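You operate a simulated robot arm through the tools that you are given. There is no shell and no other tool.

You are at the controls of a simulated robot arm. One attempt, no reset.

TASK
The green tie wire missed the mesh end: tie it again.
Fine: untwist it, shut the cradle clamp, twist it tight, then open the clamp; leave the other tie wire. Where these are worked on the way, their far stop is far enough and under half their travel is too little: cradle clamp.

It is judged by the outcome, as a careful person would: the job done as asked, and still so three seconds after it is handed in. It fails if anything else is knocked over, pushed out of place, dropped, spilled or broken.

THE ROBOT
A 7-joint arm with a two-finger gripper, fixed in place. Base frame: the origin is at the foot of the arm, x ahead of it, y to its left, z up. Units: m, rad, N and s.
With the tool pointing down near the work surface it reaches from about 0.32 to 0.72 m from the base axis. Its first joint turns from -1.152 to 1.152 rad. Payload 2.45 kg.
The TCP is the grasp point between the finger pads, 0.026 m short of the fingertips. In the tool frame z runs along the fingers and y along their closing line. The gripper opens to 0.096 m. The gripper's body begins 0.069 m behind the TCP.
Orientation is that of the tool frame in the base frame, as [roll, pitch, yaw] about the fixed x, y, z axes, in that order (R = Rz(yaw) Ry(pitch) Rx(roll)). With the fingers straight down and closing along the base's y, the tool's x points along the base's -x, its y along +y and its z along -z.

THE INTERFACE
- The arm moves only by the tool nudge_tool. Its argument "rows" is a list of rows, each an object of numbers (a shift or turn left out is 0, a gripper value left out holds the last): "claw": the opening, from 0 (shut) to 1 (fully open); "x", "y", "z": the shift along the base's x, y, z in m; "wx", "wy", "wz": the turn, a rotation vector about the base's x, y, z in degrees. In form: [{"claw": .., "x": .., "y": .., "z": .., "wx": .., "wy": .., "wz": ..}, ...]. A call has 1 to 20 rows; each row shifts and turns the commanded pose from where the row before left it. A row lasts 0.2 s, in which the tool goes at most 0.05 m and 0.15 rad; a call with a longer step from one row to the next is refused whole, and so is a gripper value outside its range. Where a pose cannot be reached the arm comes as near as it can. A force on the tool above 60 N (or 10 N above the force at the start of the call, whichever is more), or a blocked arm, ends the call early, and 0.2 s more pass. Each finger halts on what it meets, pressing with about 23 N; the grip force reading is that of the motor and also rises with nothing between the fingers. The clock runs only during rows and for 0.2 s after the last one: add rows that do not move to give the fingers time. The reply holds the time, the measured pose of the TCP, the force on the tool along the base axes, the opening and the grip force, in the units named above and with some noise, with the torque about the TCP (base axes, N m) and any sound that the robot's microphone picked up, and new pictures: "show" is both (left out), scene, wrist or none.
- Cameras (640 x 400 px; columns grow to the right, rows downward): "scene" is fixed at [0.168, -0.3912, 1.4446]; the picture's right is [0.73, -0.68, 0.00], its down [-0.31, -0.33, -0.89] and it looks along [0.61, 0.65, -0.45] (base axes); focal length 231 px, centre (320, 200). "wrist" rides on the gripper at [0.082, 0.003, -0.098] in the tool frame; the picture's right is [-0.04, 1.00, 0.00], its down [-0.73, -0.03, -0.68] and it looks along [-0.68, -0.03, 0.73] (tool axes); focal length 256 px, centre (320, 200). There is no depth. A picture from a camera that has moved, and an enlarged one, comes with that camera's place and axes in the base frame and with its lens. The place of the scene camera against the robot may be out by one fixed shift of up to 0.012 m in any direction.
- enlarge(camera, box): a new picture of the part [left, top, right, bottom] of that camera's present view, enlarged. The clock stands still meanwhile.
- sign_off(): hands the job in; it is judged then, once.

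Nothing tells you positions but the pictures and the camera data. Unless the task says otherwise, let go and move clear before handing in.

The tools are called after ">>>" by a JSON object that holds its "api" and its "payload". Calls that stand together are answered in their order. nudge_tool: Moves the arm, as the interface text tells. Its arguments: {"type":"object","properties":{"rows":{"type":"array"},"show":{"type":"string","enum":["both","scene","wrist","none"]}},"required":["rows"]} The other tools are called the same way: enlarge (camera, box) takes an enlarged picture of a part of a camera's view; sign_off () hands the job in.

At the start:

```text
t: 0.0
eef_pos: [0.4782, 0.0528, 1.2964]
tool_rot: [3.141, 0.001, 3.141]
force: [0.2, -0.3, -0.2]
moment: [-0.03, -0.01, 0.01]
width: 0.0962
grasp_force: 0.0
```

scene: 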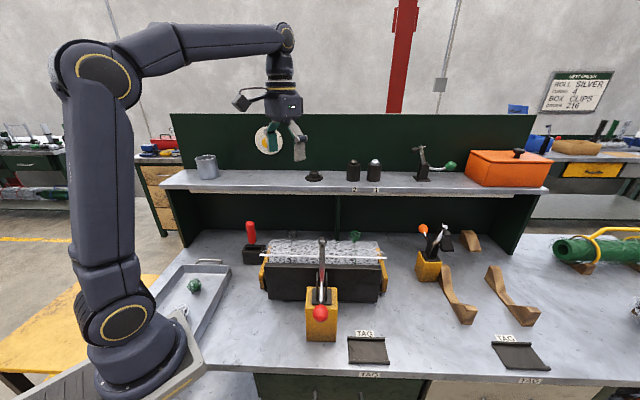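
wrist: 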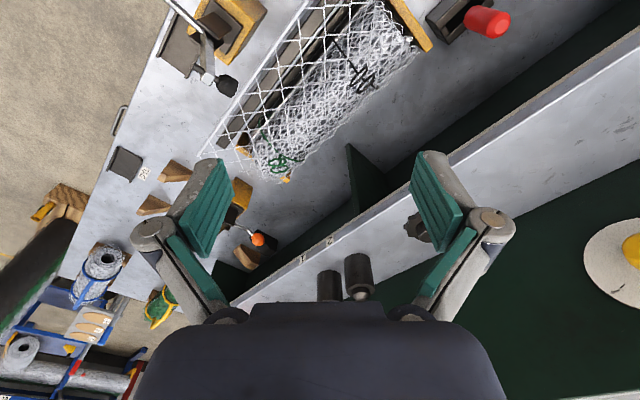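

I see a bench with a roll of mesh in a cradle, a clamp with a red knob in front, another lever with an orange knob, and a shelf behind. I'll look closer before moving.

>>> {"api": "enlarge", "payload": {"camera": "scene", "box": [230, 210, 410, 345]}}

>>> {"api": "enlarge", "payload": {"camera": "scene", "box": [380, 210, 540, 340]}}

>>> {"api": "enlarge", "payload": {"camera": "wrist", "box": [140, 0, 530, 240]}}

>>> {"api": "enlarge", "payload": {"camera": "scene", "box": [170, 110, 560, 260]}}

```text
2.96 times, centred on (320, 278) of scene
camera zoom: at [0.168, -0.3912, 1.4446], right [0.73, -0.68, 0.0], down [-0.31, -0.33, -0.89], along [0.61, 0.65, -0.45], focal length 684 px, centre (320, -30)
```

zoom: 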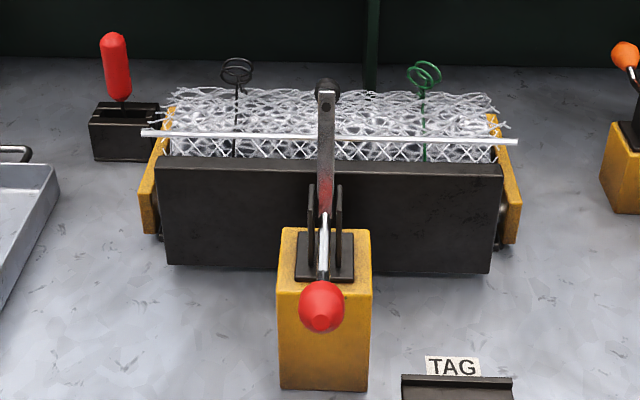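

```text
3.08 times, centred on (460, 275) of scene
camera zoom: at [0.168, -0.3912, 1.4446], right [0.73, -0.68, 0.0], down [-0.31, -0.33, -0.89], along [0.61, 0.65, -0.45], focal length 710 px, centre (-111, -31)
```

zoom: 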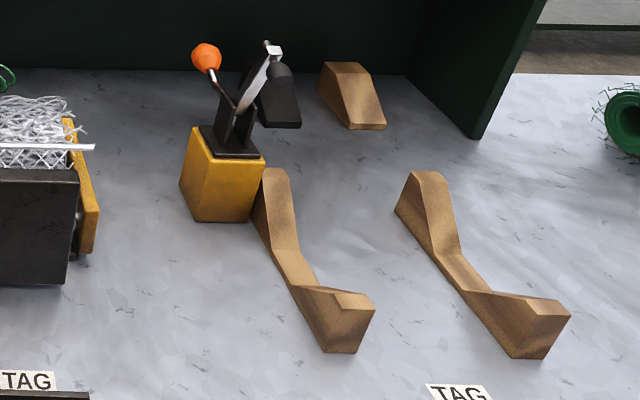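

```text
1.64 times, centred on (335, 120) of wrist
camera zoom: at [0.397, 0.0566, 1.3955], right [0.04, 1.0, 0.0], down [0.73, -0.03, 0.68], along [0.68, -0.03, -0.73], focal length 420 px, centre (295, 331)
```

zoom: 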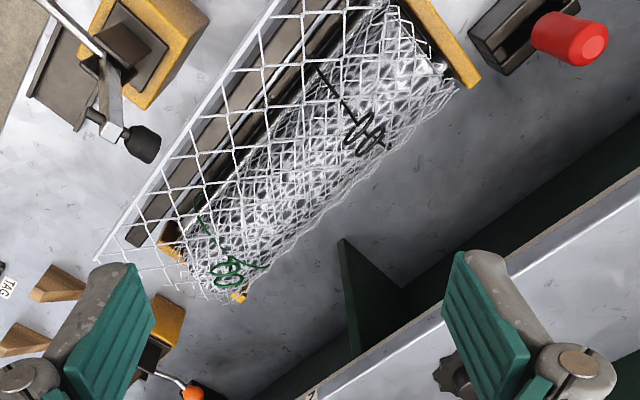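

```text
1.64 times, centred on (365, 185) of scene
camera zoom: at [0.168, -0.3912, 1.4446], right [0.73, -0.68, 0.0], down [-0.31, -0.33, -0.89], along [0.61, 0.65, -0.45], focal length 379 px, centre (246, 225)
```

zoom: 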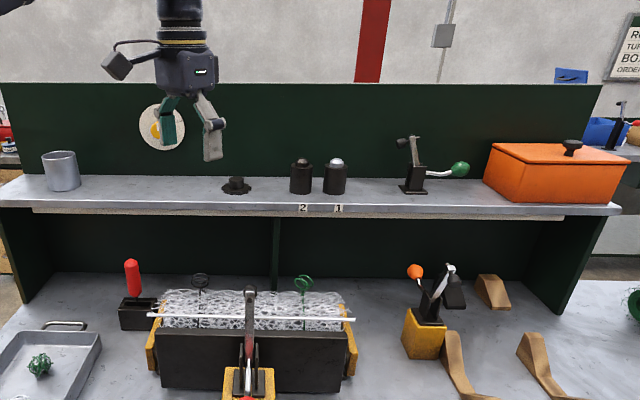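

The green tie's loops come out near (0.66, -0.03, 1.01) and the clamp's raised tip near (0.49, -0.05, 1.10). I'll turn the wrist camera square to the bench for a better look at the clamp and the ties.

>>> {"api": "nudge_tool", "payload": {"rows": [{"x": -0.013, "y": -0.029, "wz": 7.5}, {"x": -0.013, "y": -0.029, "wz": 7.5}, {"x": -0.013, "y": -0.029, "wz": 7.5}, {"x": -0.013, "y": -0.029, "wz": 7.5}, {"x": -0.013, "y": -0.029, "wz": 7.5}, {"x": -0.013, "y": -0.029, "wz": 7.5}, {}]}}

```text
t: 1.6
eef_pos: [0.3993, -0.1191, 1.2961]
tool_rot: [-3.141, -0.001, -2.356]
force: [-0.7, -0.3, -0.7]
moment: [0.0, 0.01, 0.02]
width: 0.0959
grasp_force: 0.0
camera wrist: at [0.3402, -0.1751, 1.3951], right [-0.68, 0.73, 0.0], down [0.54, 0.5, 0.68], along [0.5, 0.46, -0.73], focal length 256 px, centre (320, 200)
```

scene: 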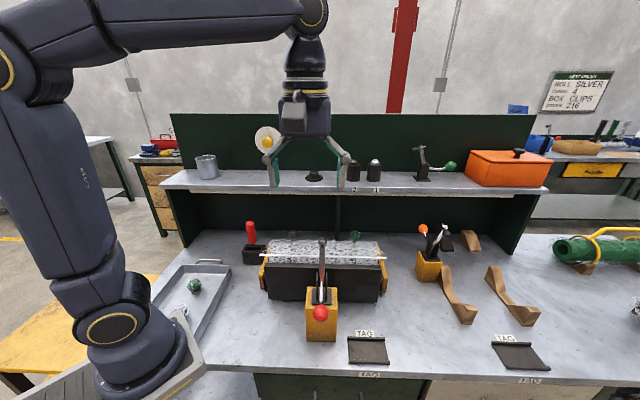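
wrist: 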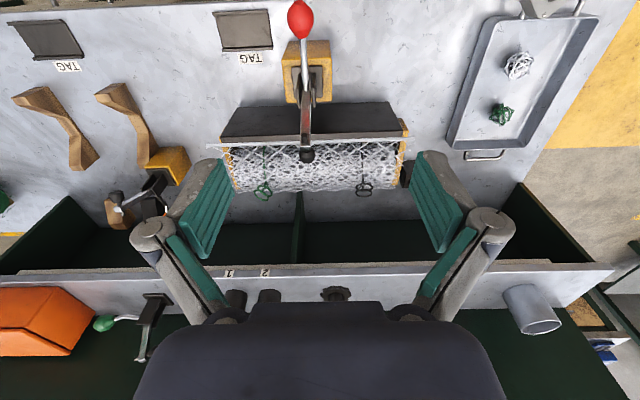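

>>> {"api": "enlarge", "payload": {"camera": "wrist", "box": [200, 0, 420, 200]}}

>>> {"api": "enlarge", "payload": {"camera": "wrist", "box": [220, 120, 420, 220]}}

>>> {"api": "enlarge", "payload": {"camera": "scene", "box": [290, 225, 360, 350]}}

>>> {"api": "enlarge", "payload": {"camera": "scene", "box": [250, 225, 400, 275]}}

```text
2.00 times, centred on (310, 100) of wrist
camera zoom: at [0.3402, -0.1751, 1.3951], right [-0.68, 0.73, 0.0], down [0.54, 0.5, 0.68], along [0.5, 0.46, -0.73], focal length 512 px, centre (340, 400)
```

zoom: 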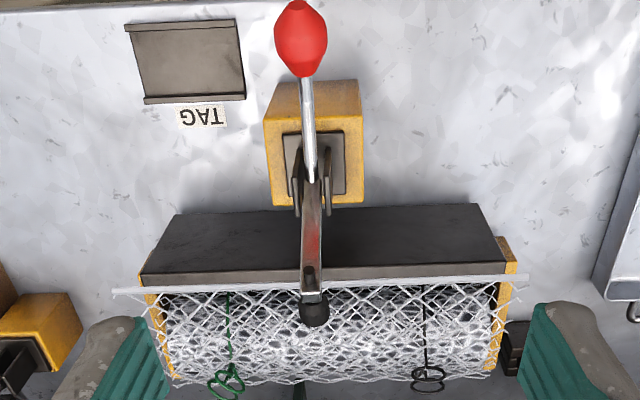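

```text
3.20 times, centred on (320, 170) of wrist
camera zoom: at [0.3402, -0.1751, 1.3951], right [-0.68, 0.73, 0.0], down [0.54, 0.5, 0.68], along [0.5, 0.46, -0.73], focal length 819 px, centre (320, 296)
```

zoom: 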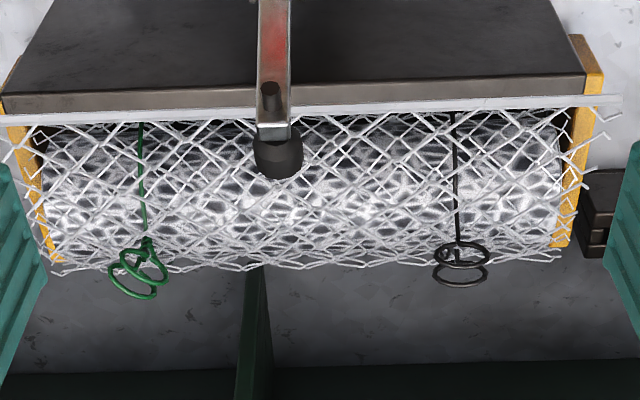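

```text
3.20 times, centred on (325, 288) of scene
camera zoom: at [0.168, -0.3912, 1.4446], right [0.73, -0.68, 0.0], down [-0.31, -0.33, -0.89], along [0.61, 0.65, -0.45], focal length 738 px, centre (304, -80)
```

zoom: 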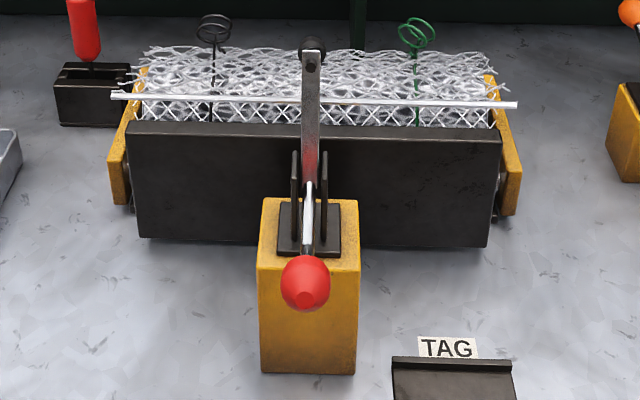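

```text
4.27 times, centred on (325, 250) of scene
camera zoom: at [0.168, -0.3912, 1.4446], right [0.73, -0.68, 0.0], down [-0.31, -0.33, -0.89], along [0.61, 0.65, -0.45], focal length 985 px, centre (299, -13)
```

zoom: 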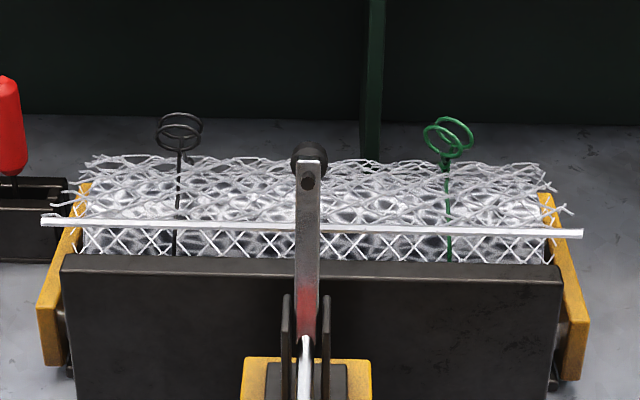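

The red-knob clamp in front of the cradle has its arm raised, so it is open. Its pivot is near (0.457, -0.093, 1.00) and its knob near (0.394, -0.155, 1.01). Next I'll move above the green tie to see its coil.

>>> {"api": "nudge_tool", "payload": {"rows": [{"x": 0.043, "y": 0.015}, {"x": 0.043, "y": 0.015}, {"x": 0.043, "y": 0.015}, {"x": 0.043, "y": 0.015}, {"x": 0.043, "y": 0.015}, {"x": 0.04, "y": 0.015}, {"z": -0.04}, {"z": -0.04}, {"z": -0.03}, {}]}}

>>> {"api": "enlarge", "payload": {"camera": "wrist", "box": [220, 80, 420, 240]}}

>>> {"api": "enlarge", "payload": {"camera": "scene", "box": [310, 170, 410, 260]}}

```text
t: 3.8
eef_pos: [0.6031, -0.0468, 1.1782]
tool_rot: [3.14, -0.001, -2.356]
force: [0.3, 0.2, 0.7]
moment: [0.04, 0.01, 0.01]
width: 0.096
grasp_force: 0.0
out of reach, approached as far as the arm can: row 5, 6
camera wrist: at [0.5432, -0.102, 1.2758], right [-0.68, 0.73, 0.0], down [0.54, 0.5, 0.68], along [0.5, 0.46, -0.73], focal length 256 px, centre (320, 200)
```

scene: 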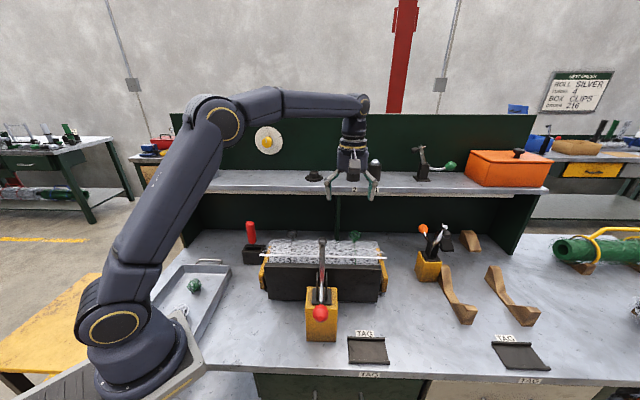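
wrist: 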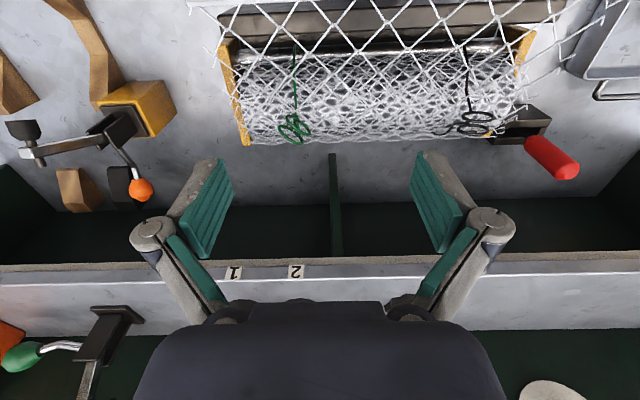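

```text
2.50 times, centred on (320, 160) of wrist
camera zoom: at [0.5432, -0.102, 1.2758], right [-0.68, 0.73, 0.0], down [0.54, 0.5, 0.68], along [0.5, 0.46, -0.73], focal length 640 px, centre (320, 300)
```

zoom: 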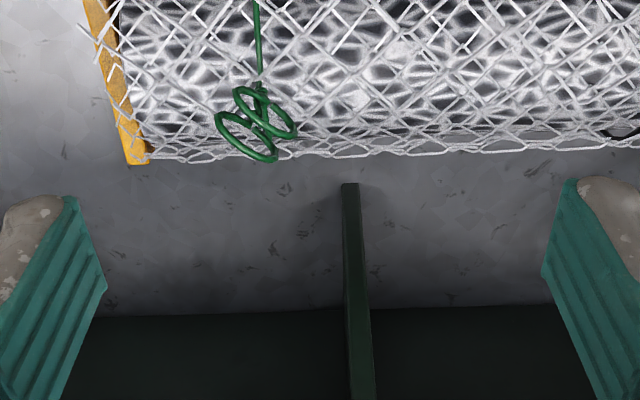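

```text
4.44 times, centred on (360, 215) of scene
camera zoom: at [0.168, -0.3912, 1.4446], right [0.73, -0.68, 0.0], down [-0.31, -0.33, -0.89], along [0.61, 0.65, -0.45], focal length 1026 px, centre (142, 133)
```

zoom: 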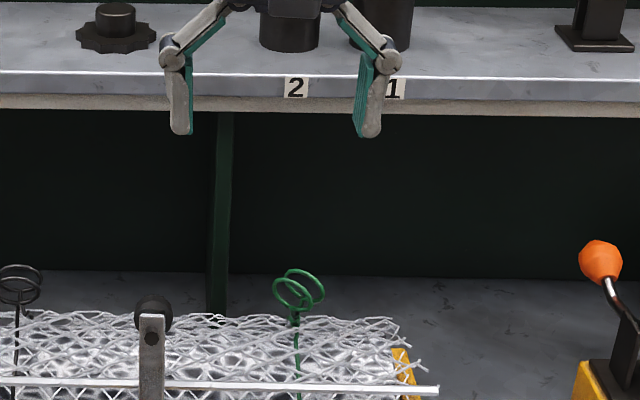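

The arm stopped short at that height. The tie's coil is near (0.664, -0.029, 1.008), so I'll partly close the gripper, go lower and line up above it.

>>> {"api": "nudge_tool", "payload": {"rows": [{"z": -0.04, "claw": 0.65}, {"z": -0.02, "x": 0.02, "y": 0.006}, {"x": 0.02, "y": 0.006}, {"x": 0.02, "y": 0.006}, {}]}}

>>> {"api": "enlarge", "payload": {"camera": "wrist", "box": [220, 80, 420, 240]}}

>>> {"api": "enlarge", "payload": {"camera": "scene", "box": [310, 170, 410, 260]}}

```text
t: 5.0
eef_pos: [0.6621, -0.0282, 1.117]
tool_rot: [-3.14, 0.0, -2.356]
force: [0.3, -0.7, -0.2]
moment: [-0.01, -0.02, 0.0]
width: 0.0623
grasp_force: 0.0
camera wrist: at [0.6029, -0.0836, 1.216], right [-0.68, 0.73, 0.0], down [0.54, 0.5, 0.68], along [0.5, 0.46, -0.73], focal length 256 px, centre (320, 200)
```

scene: 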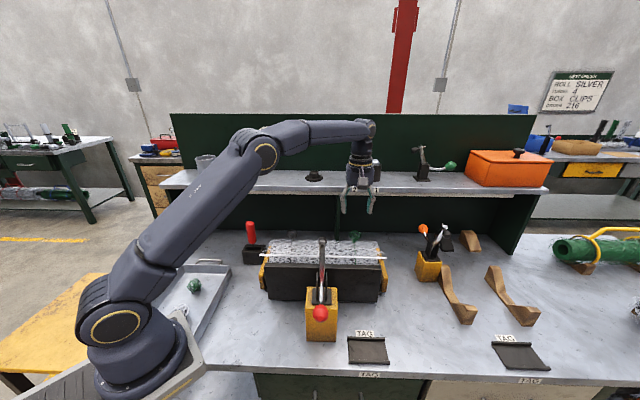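
wrist: 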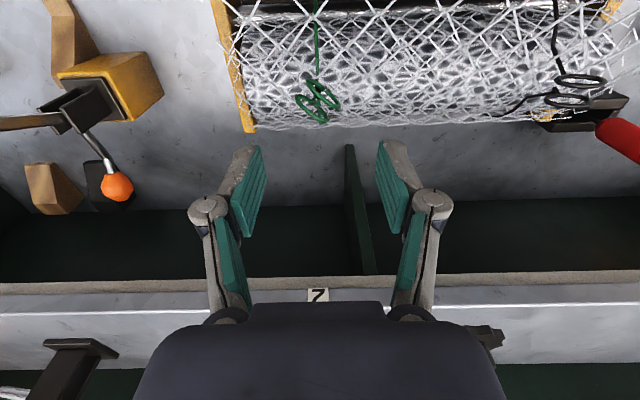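

```text
2.50 times, centred on (320, 160) of wrist
camera zoom: at [0.6029, -0.0836, 1.216], right [-0.68, 0.73, 0.0], down [0.54, 0.5, 0.68], along [0.5, 0.46, -0.73], focal length 640 px, centre (320, 300)
```

zoom: 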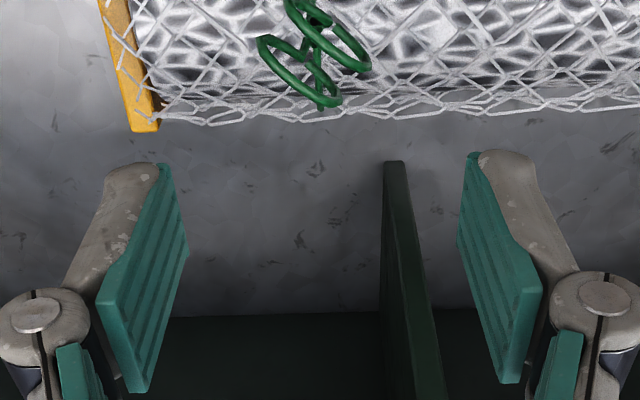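

```text
4.44 times, centred on (360, 215) of scene
camera zoom: at [0.1681, -0.3912, 1.4446], right [0.73, -0.68, 0.0], down [-0.31, -0.33, -0.89], along [0.61, 0.65, -0.45], focal length 1026 px, centre (142, 133)
```

zoom: 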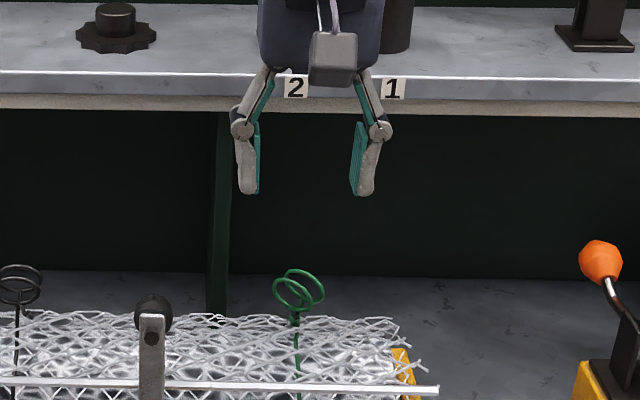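

>>> {"api": "enlarge", "payload": {"camera": "wrist", "box": [480, 50, 640, 150]}}

>>> {"api": "enlarge", "payload": {"camera": "wrist", "box": [270, 50, 370, 130]}}

>>> {"api": "enlarge", "payload": {"camera": "scene", "box": [335, 225, 375, 255]}}

>>> {"api": "enlarge", "payload": {"camera": "scene", "box": [272, 225, 312, 255]}}

```text
4.00 times, centred on (560, 100) of wrist
camera zoom: at [0.6029, -0.0836, 1.216], right [-0.68, 0.73, 0.0], down [0.54, 0.5, 0.68], along [0.5, 0.46, -0.73], focal length 1024 px, centre (-640, 600)
```

zoom: 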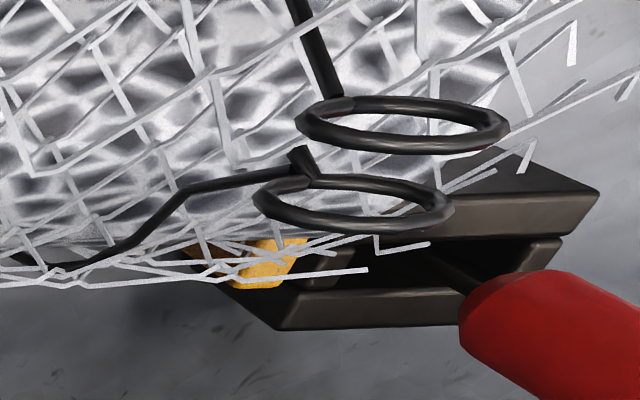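

```text
5.00 times, centred on (320, 90) of wrist
camera zoom: at [0.6029, -0.0836, 1.216], right [-0.68, 0.73, 0.0], down [0.54, 0.5, 0.68], along [0.5, 0.46, -0.73], focal length 1280 px, centre (320, 750)
```

zoom: 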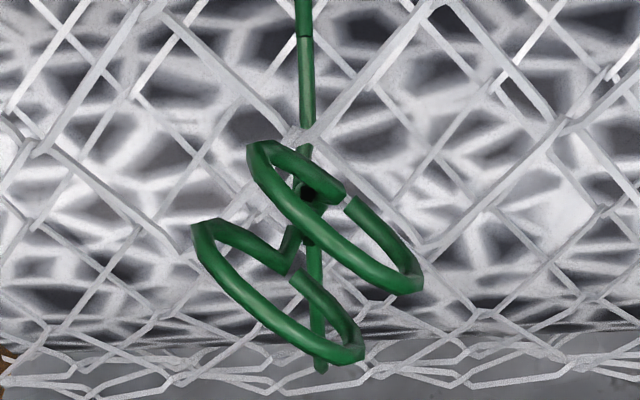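

```text
13.33 times, centred on (355, 240) of scene
camera zoom: at [0.1681, -0.3912, 1.4446], right [0.73, -0.68, 0.0], down [-0.31, -0.33, -0.89], along [0.61, 0.65, -0.45], focal length 3077 px, centre (-147, -333)
```

zoom: 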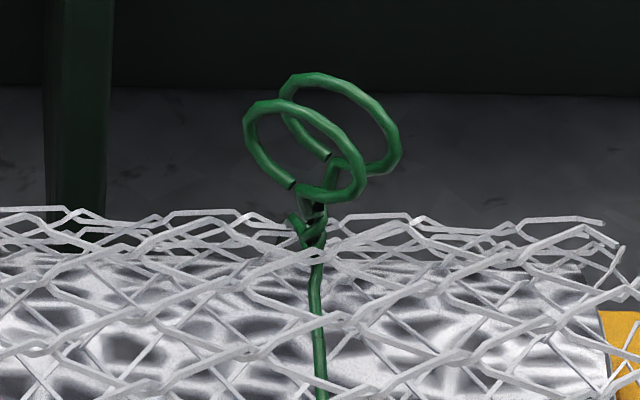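

```text
13.33 times, centred on (292, 240) of scene
camera zoom: at [0.1681, -0.3912, 1.4446], right [0.73, -0.68, 0.0], down [-0.31, -0.33, -0.89], along [0.61, 0.65, -0.45], focal length 3077 px, centre (693, -333)
```

zoom: 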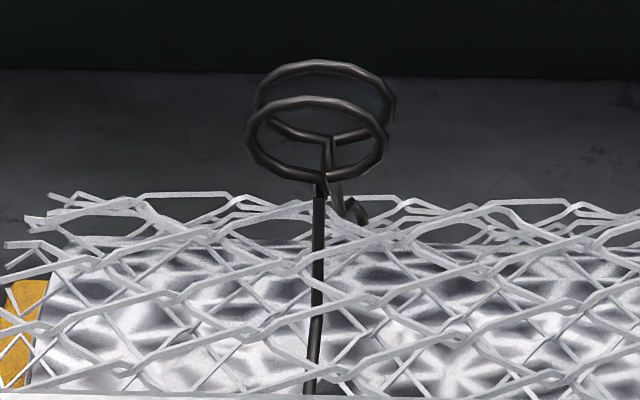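

>>> {"api": "enlarge", "payload": {"camera": "scene", "box": [348, 236, 362, 246]}}

>>> {"api": "enlarge", "payload": {"camera": "wrist", "box": [305, 70, 335, 90]}}

>>> {"api": "enlarge", "payload": {"camera": "scene", "box": [285, 236, 299, 246]}}

```text
16.00 times, centred on (355, 241) of scene
camera zoom: at [0.1681, -0.3912, 1.4446], right [0.73, -0.68, 0.0], down [-0.31, -0.33, -0.89], along [0.61, 0.65, -0.45], focal length 3692 px, centre (-240, -456)
```

zoom: 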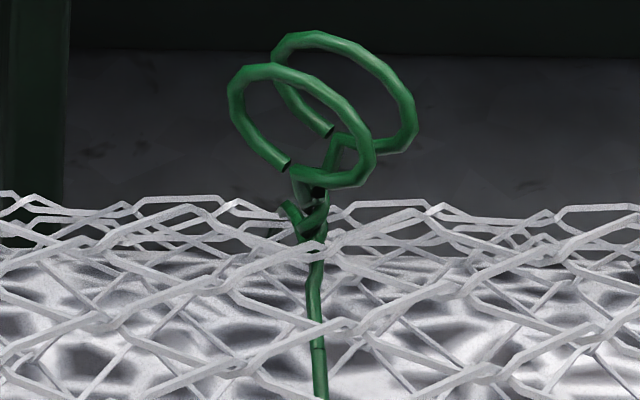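

```text
16.00 times, centred on (320, 80) of wrist
camera zoom: at [0.6029, -0.0836, 1.216], right [-0.68, 0.73, 0.0], down [0.54, 0.5, 0.68], along [0.5, 0.46, -0.73], focal length 4096 px, centre (320, 2120)
```

zoom: 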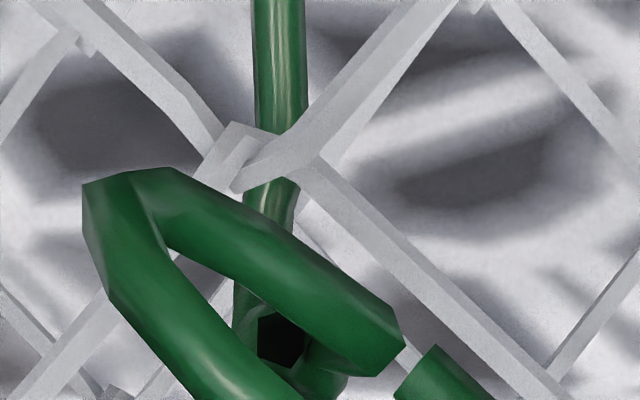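

```text
16.00 times, centred on (292, 241) of scene
camera zoom: at [0.1681, -0.3912, 1.4446], right [0.73, -0.68, 0.0], down [-0.31, -0.33, -0.89], along [0.61, 0.65, -0.45], focal length 3692 px, centre (768, -456)
```

zoom: 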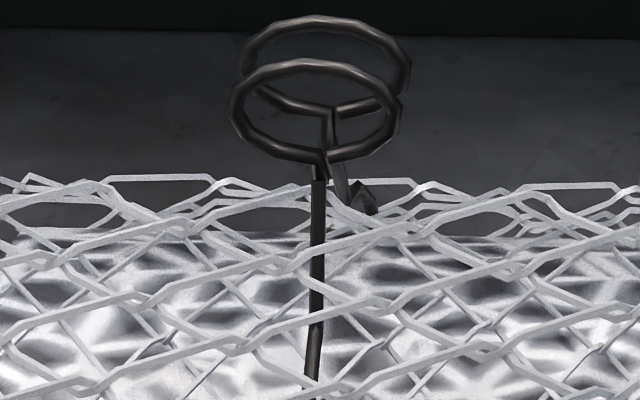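

Each tie ends in two upright rings, and the green pair is twisted so the rings' flat faces point roughly along base x. I'll turn the fingers to close along x, stay above the tie and check.

>>> {"api": "nudge_tool", "payload": {"rows": [{"wz": 7.8}, {"wz": 7.8}, {"wz": 7.8}, {"wz": 7.8}, {"wz": 7.8}, {"wz": 7.8, "x": 0.002, "y": -0.002}, {}]}}

>>> {"api": "enlarge", "payload": {"camera": "wrist", "box": [260, 40, 380, 140]}}

```text
t: 6.6
eef_pos: [0.6635, -0.0278, 1.119]
tool_rot: [3.141, 0.0, -1.539]
force: [-0.5, 0.4, -0.7]
moment: [-0.01, -0.02, -0.02]
width: 0.0624
grasp_force: 0.1
camera wrist: at [0.6639, -0.1101, 1.2177], right [-1.0, 0.01, 0.0], down [0.0, 0.73, 0.68], along [0.0, 0.68, -0.73], focal length 256 px, centre (320, 200)
```

scene: 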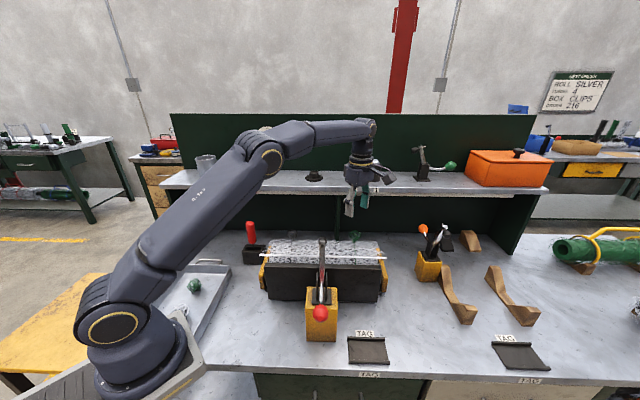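
wrist: 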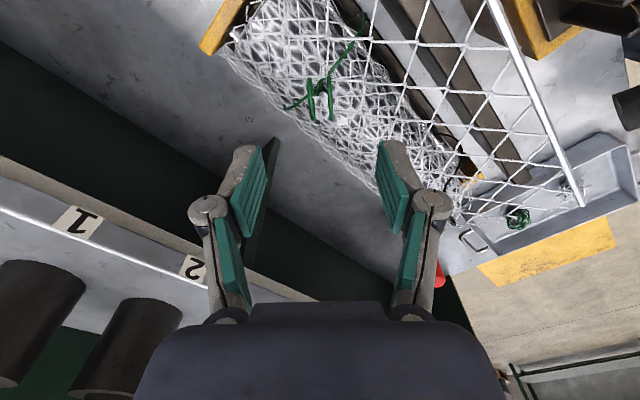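

```text
4.00 times, centred on (320, 90) of wrist
camera zoom: at [0.6639, -0.1101, 1.2177], right [-1.0, 0.01, 0.0], down [0.0, 0.73, 0.68], along [0.0, 0.68, -0.73], focal length 1024 px, centre (320, 640)
```

zoom: 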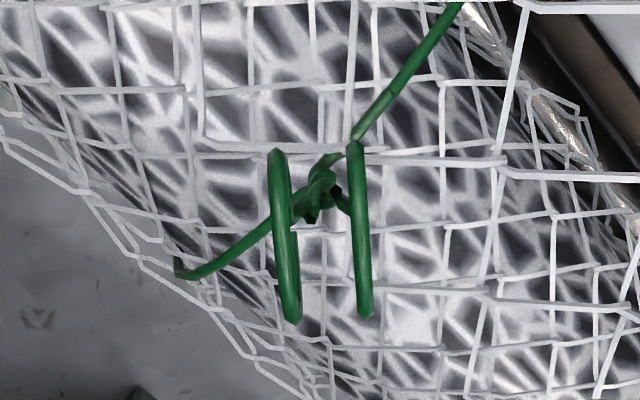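

>>> {"api": "enlarge", "payload": {"camera": "wrist", "box": [305, 74, 335, 98]}}

>>> {"api": "enlarge", "payload": {"camera": "scene", "box": [310, 170, 410, 260]}}

```text
16.00 times, centred on (320, 86) of wrist
camera zoom: at [0.6639, -0.1101, 1.2177], right [-1.0, 0.01, 0.0], down [0.0, 0.73, 0.68], along [0.0, 0.68, -0.73], focal length 4096 px, centre (320, 2024)
```

zoom: 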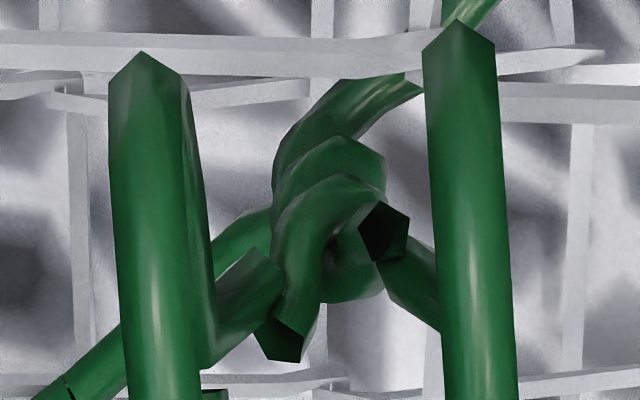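

```text
4.44 times, centred on (360, 215) of scene
camera zoom: at [0.168, -0.3912, 1.4446], right [0.73, -0.68, 0.0], down [-0.31, -0.33, -0.89], along [0.61, 0.65, -0.45], focal length 1026 px, centre (142, 133)
```

zoom: 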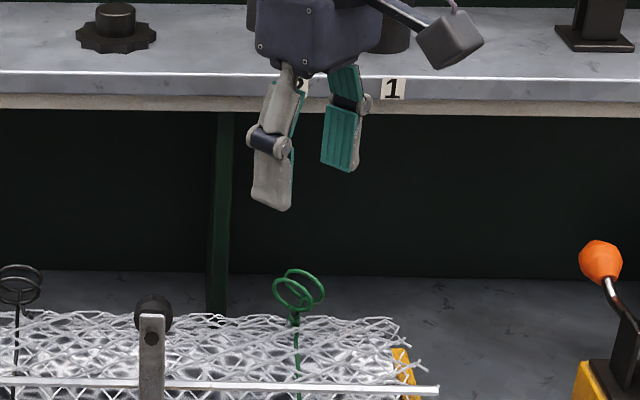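

The knot looks like a right-handed twist, so it should undo clockwise seen from above. I'll lower over the rings and close on their flat sides.

>>> {"api": "nudge_tool", "payload": {"rows": [{"z": -0.035}, {"z": -0.035}, {"z": -0.015}, {"z": -0.013}, {}]}}

>>> {"api": "enlarge", "payload": {"camera": "wrist", "box": [230, 100, 410, 240]}}

>>> {"api": "enlarge", "payload": {"camera": "scene", "box": [320, 200, 390, 260]}}

```text
t: 7.8
eef_pos: [0.6656, -0.0298, 1.0206]
tool_rot: [3.141, -0.001, -1.54]
force: [0.3, -0.8, -0.3]
moment: [-0.01, 0.02, 0.04]
width: 0.0624
grasp_force: 0.0
camera wrist: at [0.664, -0.1111, 1.1192], right [-1.0, 0.01, 0.0], down [0.01, 0.73, 0.68], along [0.01, 0.68, -0.73], focal length 256 px, centre (320, 200)
```

scene: 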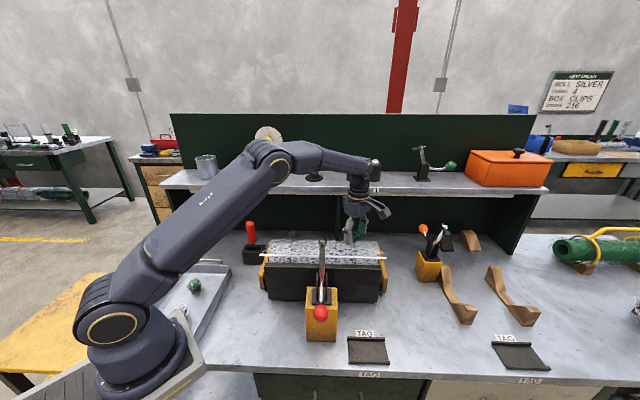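
wrist: 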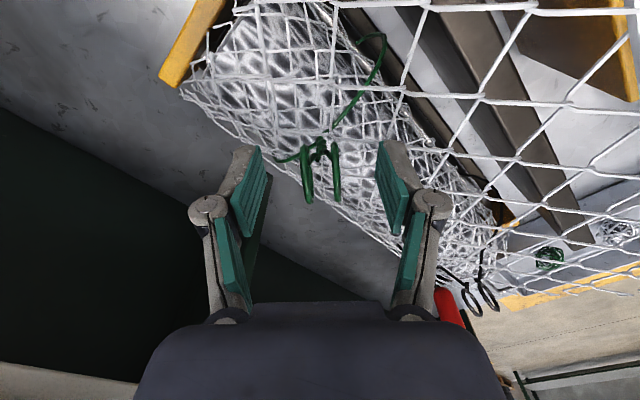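

```text
2.86 times, centred on (320, 170) of wrist
camera zoom: at [0.664, -0.1111, 1.1192], right [-1.0, 0.01, 0.0], down [0.01, 0.73, 0.68], along [0.01, 0.68, -0.73], focal length 731 px, centre (320, 286)
```

zoom: 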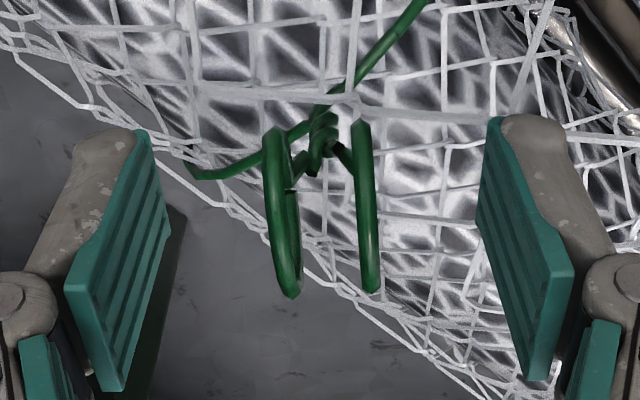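

```text
6.67 times, centred on (355, 230) of scene
camera zoom: at [0.168, -0.3912, 1.4446], right [0.73, -0.68, 0.0], down [-0.31, -0.33, -0.89], along [0.61, 0.65, -0.45], focal length 1538 px, centre (87, 0)
```

zoom: 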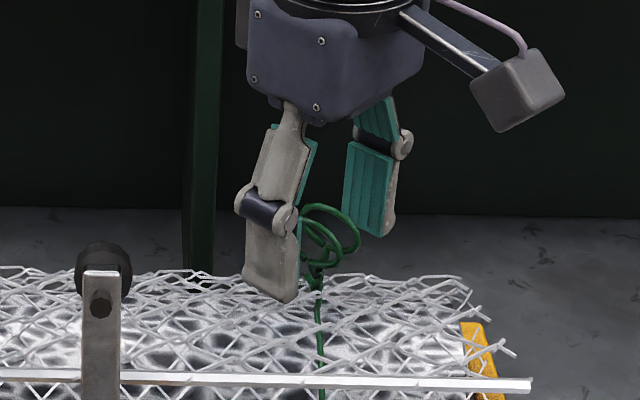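

>>> {"api": "nudge_tool", "payload": {"rows": [{"z": -0.004, "claw": 0.3}, {"claw": 0.1}, {"claw": 0.0}, {}, {}]}}

>>> {"api": "enlarge", "payload": {"camera": "wrist", "box": [230, 100, 410, 240]}}

```text
t: 9.0
eef_pos: [0.6629, -0.0283, 1.0161]
tool_rot: [3.139, 0.001, -1.539]
force: [-16.5, 2.8, 5.7]
moment: [0.0, 0.44, -0.05]
width: 0.0203
grasp_force: 44.9
camera wrist: at [0.6635, -0.1104, 1.115], right [-1.0, 0.01, 0.0], down [0.01, 0.73, 0.68], along [0.0, 0.68, -0.73], focal length 256 px, centre (320, 200)
```

scene: 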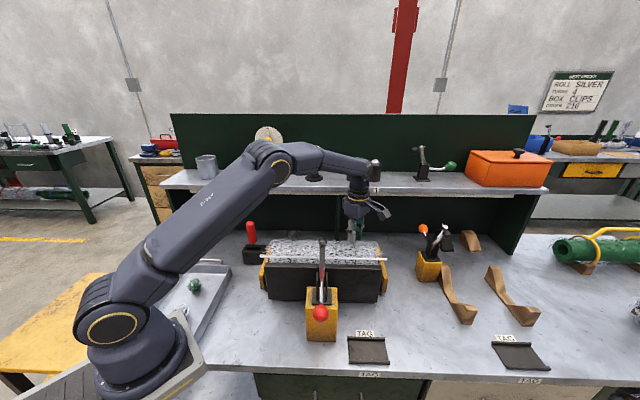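
wrist: 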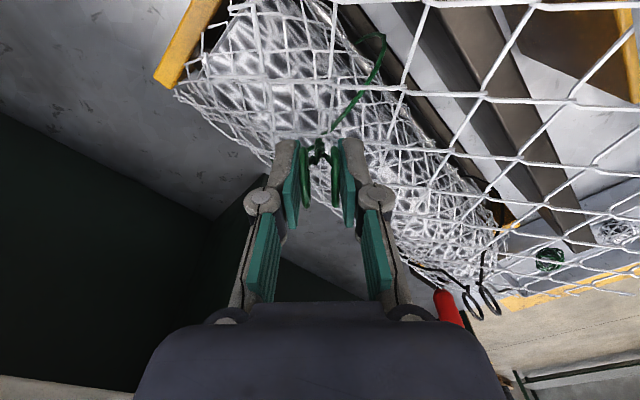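

```text
2.86 times, centred on (320, 170) of wrist
camera zoom: at [0.6635, -0.1104, 1.115], right [-1.0, 0.01, 0.0], down [0.01, 0.73, 0.68], along [0.0, 0.68, -0.73], focal length 731 px, centre (320, 286)
```

zoom: 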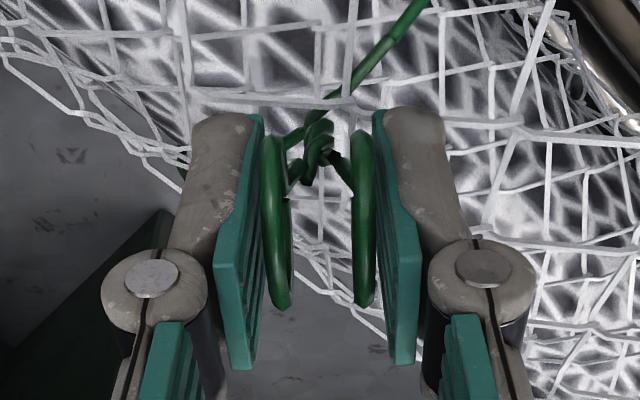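

The rings are held, but with a side load, so the tool is a little off the tie's axis. I'll ease that, then turn clockwise a little and read the torque.

>>> {"api": "nudge_tool", "payload": {"rows": [{"x": -0.0015}, {}], "show": "none"}}

>>> {"api": "nudge_tool", "payload": {"rows": [{"wz": -4}, {"wz": -4}, {"wz": -4}, {}], "show": "wrist"}}

```text
t: 9.6
eef_pos: [0.6628, -0.0286, 1.0157]
tool_rot: [-3.14, 0.0, -1.538]
force: [-2.8, 1.8, 0.3]
moment: [0.26, 0.04, -0.03]
width: 0.0205
grasp_force: 45.6
```

```text
t: 10.6
eef_pos: [0.6623, -0.028, 1.0156]
tool_rot: [-3.138, 0.002, -1.749]
force: [19.4, 6.6, -7.6]
moment: [-1.13, -0.06, 0.03]
width: 0.0203
grasp_force: 45.2
camera wrist: at [0.6458, -0.1085, 1.1149], right [-0.98, 0.22, 0.0], down [0.16, 0.72, 0.68], along [0.15, 0.66, -0.73], focal length 256 px, centre (320, 200)
```

wrist: 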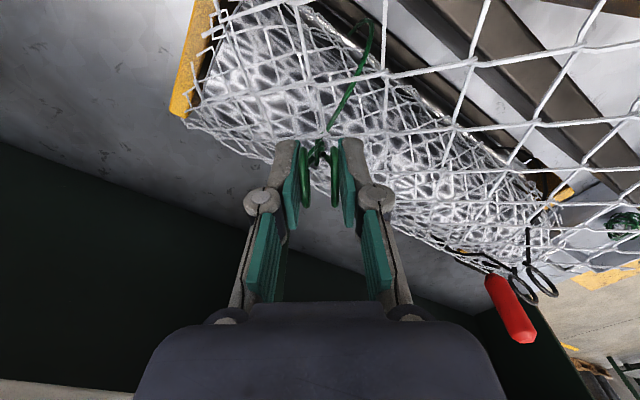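

>>> {"api": "nudge_tool", "payload": {"rows": [{"x": 0.0015, "wz": -4}, {"wz": -4}, {"wz": -4}, {}], "show": "wrist"}}

>>> {"api": "enlarge", "payload": {"camera": "wrist", "box": [230, 100, 410, 240]}}

```text
t: 11.6
eef_pos: [0.6643, -0.0286, 1.0172]
tool_rot: [3.14, 0.003, -1.959]
force: [13.1, 4.9, -4.6]
moment: [0.97, -0.52, 0.01]
width: 0.02
grasp_force: 45.0
camera wrist: at [0.6301, -0.1032, 1.115], right [-0.91, 0.42, 0.0], down [0.31, 0.67, 0.68], along [0.28, 0.62, -0.73], focal length 256 px, centre (320, 200)
```

wrist: 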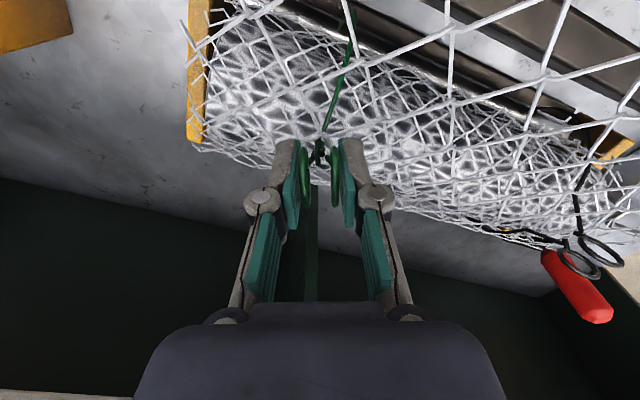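

```text
2.86 times, centred on (320, 170) of wrist
camera zoom: at [0.6301, -0.1032, 1.115], right [-0.91, 0.42, 0.0], down [0.31, 0.67, 0.68], along [0.28, 0.62, -0.73], focal length 731 px, centre (320, 286)
```

zoom: 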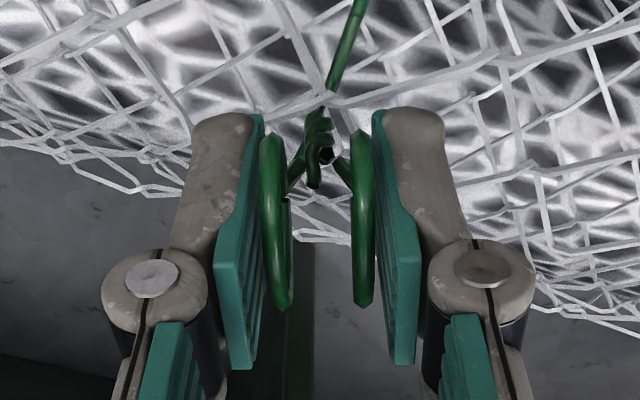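

The rings turn with the gripper at almost no torque, so I'll keep going clockwise.

>>> {"api": "nudge_tool", "payload": {"rows": [{"x": 0.001, "wz": -5}, {"wz": -5}, {"wz": -5}, {"wz": -5}, {"wz": -5}, {"wz": -5}, {"wz": -5}, {"wz": -5}, {}], "show": "wrist"}}

>>> {"api": "enlarge", "payload": {"camera": "wrist", "box": [230, 100, 410, 240]}}

```text
t: 13.6
eef_pos: [0.6643, -0.0293, 1.0169]
tool_rot: [-3.14, -0.001, -2.658]
force: [5.5, 2.3, -12.9]
moment: [-0.51, 0.9, -0.04]
width: 0.0205
grasp_force: 45.1
camera wrist: at [0.5912, -0.0643, 1.1154], right [-0.43, 0.9, 0.0], down [0.66, 0.32, 0.68], along [0.61, 0.29, -0.74], focal length 256 px, centre (320, 200)
```

wrist: 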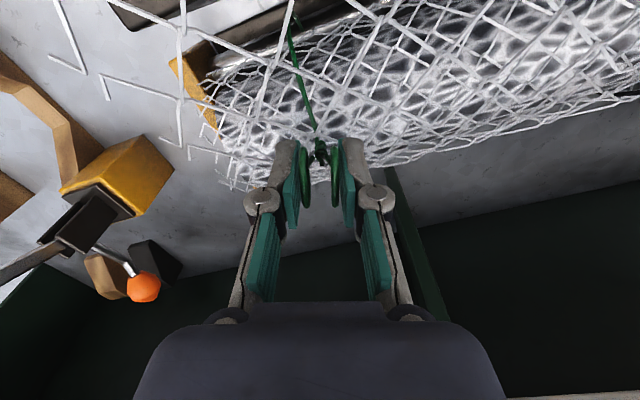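

```text
2.86 times, centred on (320, 170) of wrist
camera zoom: at [0.5912, -0.0643, 1.1154], right [-0.43, 0.9, 0.0], down [0.66, 0.32, 0.68], along [0.61, 0.29, -0.74], focal length 731 px, centre (320, 286)
```

zoom: 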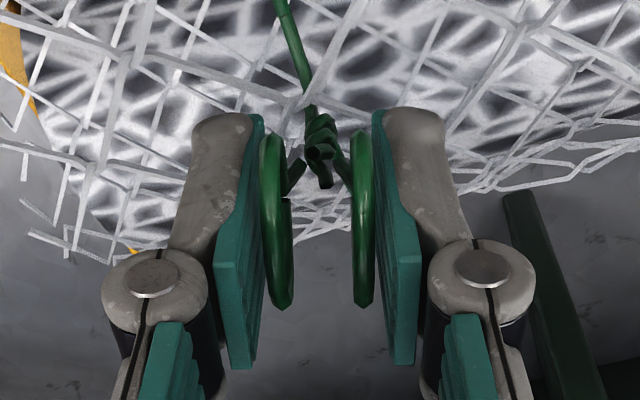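

>>> {"api": "enlarge", "payload": {"camera": "wrist", "box": [300, 122, 340, 152]}}

>>> {"api": "enlarge", "payload": {"camera": "scene", "box": [335, 225, 375, 255]}}

```text
13.33 times, centred on (320, 137) of wrist
camera zoom: at [0.5912, -0.0643, 1.1154], right [-0.43, 0.9, 0.0], down [0.66, 0.32, 0.68], along [0.61, 0.29, -0.74], focal length 3413 px, centre (320, 1040)
```

zoom: 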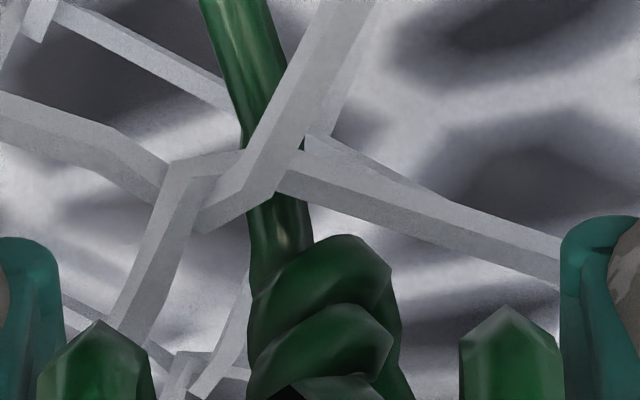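

```text
13.33 times, centred on (355, 240) of scene
camera zoom: at [0.1685, -0.3911, 1.4445], right [0.73, -0.68, 0.0], down [-0.31, -0.33, -0.89], along [0.61, 0.65, -0.45], focal length 3077 px, centre (-147, -333)
```

zoom: 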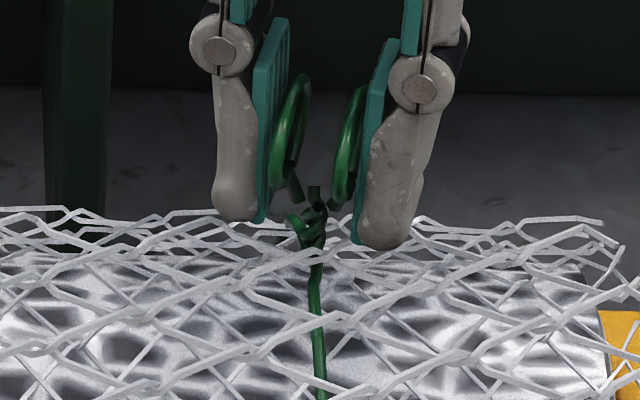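

>>> {"api": "nudge_tool", "payload": {"rows": [{"wz": -5}, {"wz": -5}, {"wz": -5}, {"wz": -5}, {"wz": -5}, {"wz": -5}, {"wz": -5}, {"wz": -5}, {"wz": -5}, {"wz": -5}, {"wz": -5}, {"wz": -5}, {}]}}

>>> {"api": "enlarge", "payload": {"camera": "wrist", "box": [230, 100, 410, 240]}}

>>> {"api": "enlarge", "payload": {"camera": "scene", "box": [335, 225, 375, 255]}}

```text
t: 16.4
eef_pos: [0.6641, -0.0316, 1.0169]
tool_rot: [-3.14, 0.0, 2.579]
force: [-8.0, -15.2, -10.3]
moment: [-0.75, -0.49, -0.02]
width: 0.0205
grasp_force: 44.9
camera wrist: at [0.5975, 0.0164, 1.1152], right [0.57, 0.82, 0.0], down [0.6, -0.42, 0.68], along [0.56, -0.39, -0.73], focal length 256 px, centre (320, 200)
```

scene: 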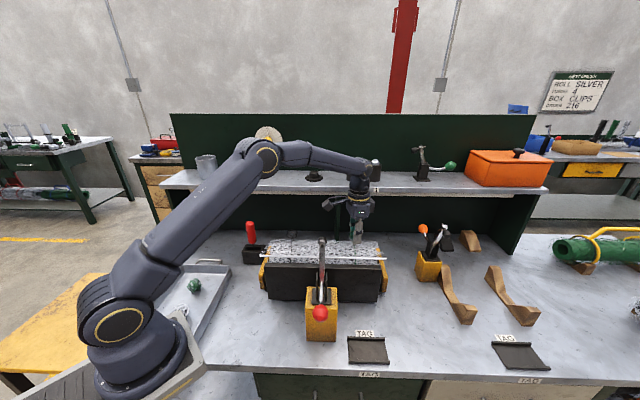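
wrist: 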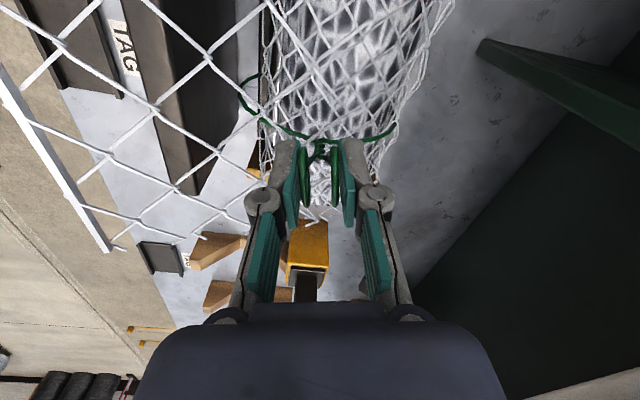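

```text
2.86 times, centred on (320, 170) of wrist
camera zoom: at [0.5975, 0.0164, 1.1152], right [0.57, 0.82, 0.0], down [0.6, -0.42, 0.68], along [0.56, -0.39, -0.73], focal length 731 px, centre (320, 286)
```

zoom: 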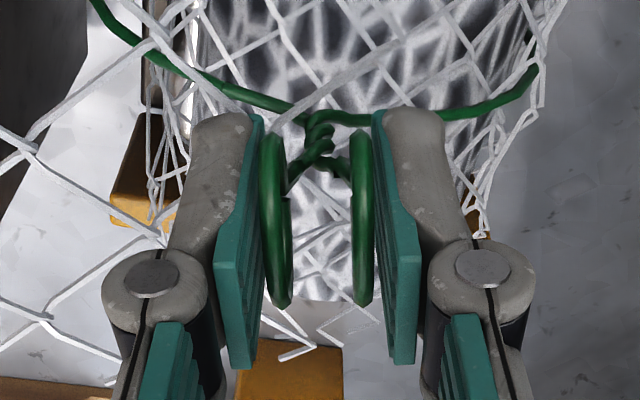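

```text
13.33 times, centred on (355, 240) of scene
camera zoom: at [0.168, -0.3916, 1.4445], right [0.73, -0.68, 0.0], down [-0.31, -0.33, -0.89], along [0.61, 0.65, -0.45], focal length 3077 px, centre (-147, -333)
```

zoom: 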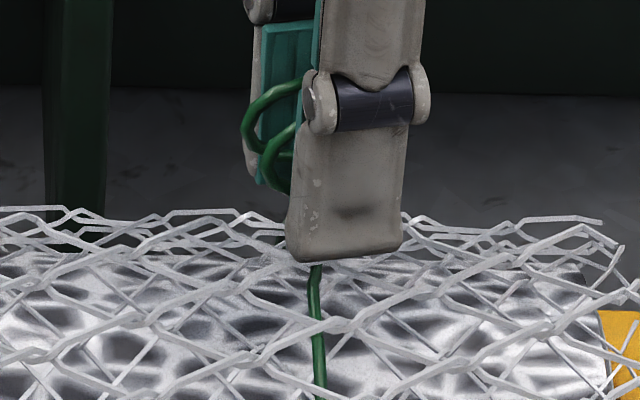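

>>> {"api": "nudge_tool", "payload": {"rows": [{"y": -0.0015, "wz": -5}, {"wz": -5}, {"wz": -5}, {"wz": -5}, {"wz": -5}, {"wz": -5}, {"wz": -5}, {"wz": -5}, {}]}}

>>> {"api": "enlarge", "payload": {"camera": "wrist", "box": [230, 100, 410, 240]}}

>>> {"api": "enlarge", "payload": {"camera": "scene", "box": [320, 200, 390, 260]}}

```text
t: 18.4
eef_pos: [0.6642, -0.0303, 1.0171]
tool_rot: [-3.14, -0.001, 1.88]
force: [-4.2, -9.5, -20.5]
moment: [-0.8, -0.14, 0.01]
width: 0.0203
grasp_force: 45.2
camera wrist: at [0.6427, 0.048, 1.1155], right [0.96, 0.27, 0.0], down [0.2, -0.71, 0.68], along [0.18, -0.65, -0.73], focal length 256 px, centre (320, 200)
```

scene: 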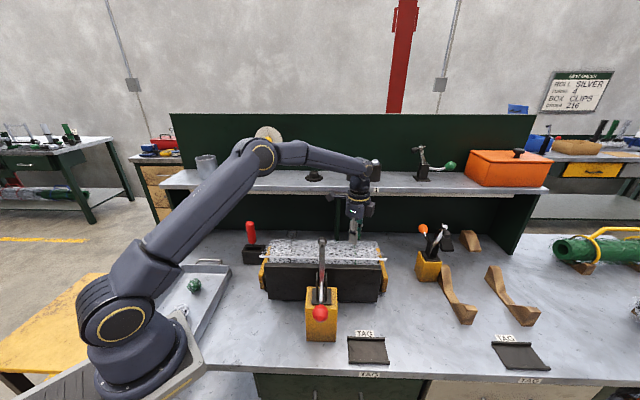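
wrist: 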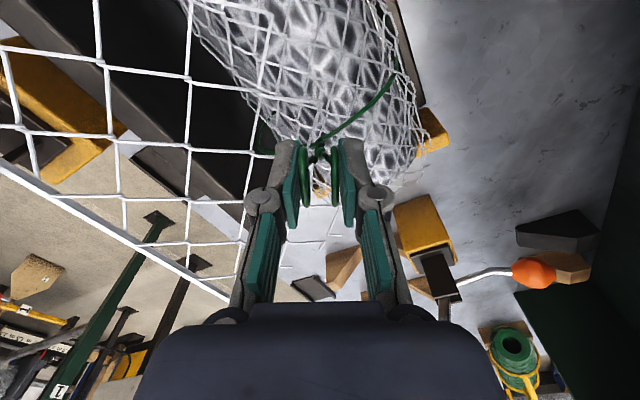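

```text
2.86 times, centred on (320, 170) of wrist
camera zoom: at [0.6427, 0.048, 1.1155], right [0.96, 0.27, 0.0], down [0.2, -0.71, 0.68], along [0.18, -0.65, -0.73], focal length 731 px, centre (320, 286)
```

zoom: 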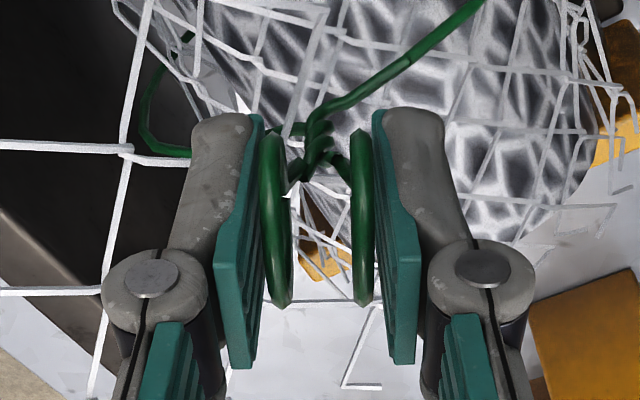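

```text
6.67 times, centred on (355, 230) of scene
camera zoom: at [0.1684, -0.3915, 1.4445], right [0.73, -0.68, 0.0], down [-0.31, -0.33, -0.89], along [0.61, 0.65, -0.45], focal length 1538 px, centre (87, 0)
```

zoom: 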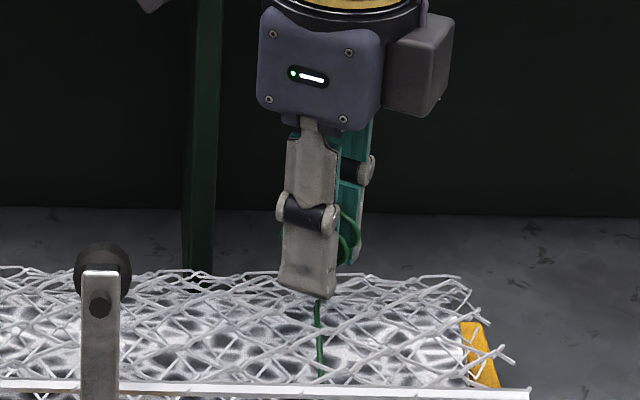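

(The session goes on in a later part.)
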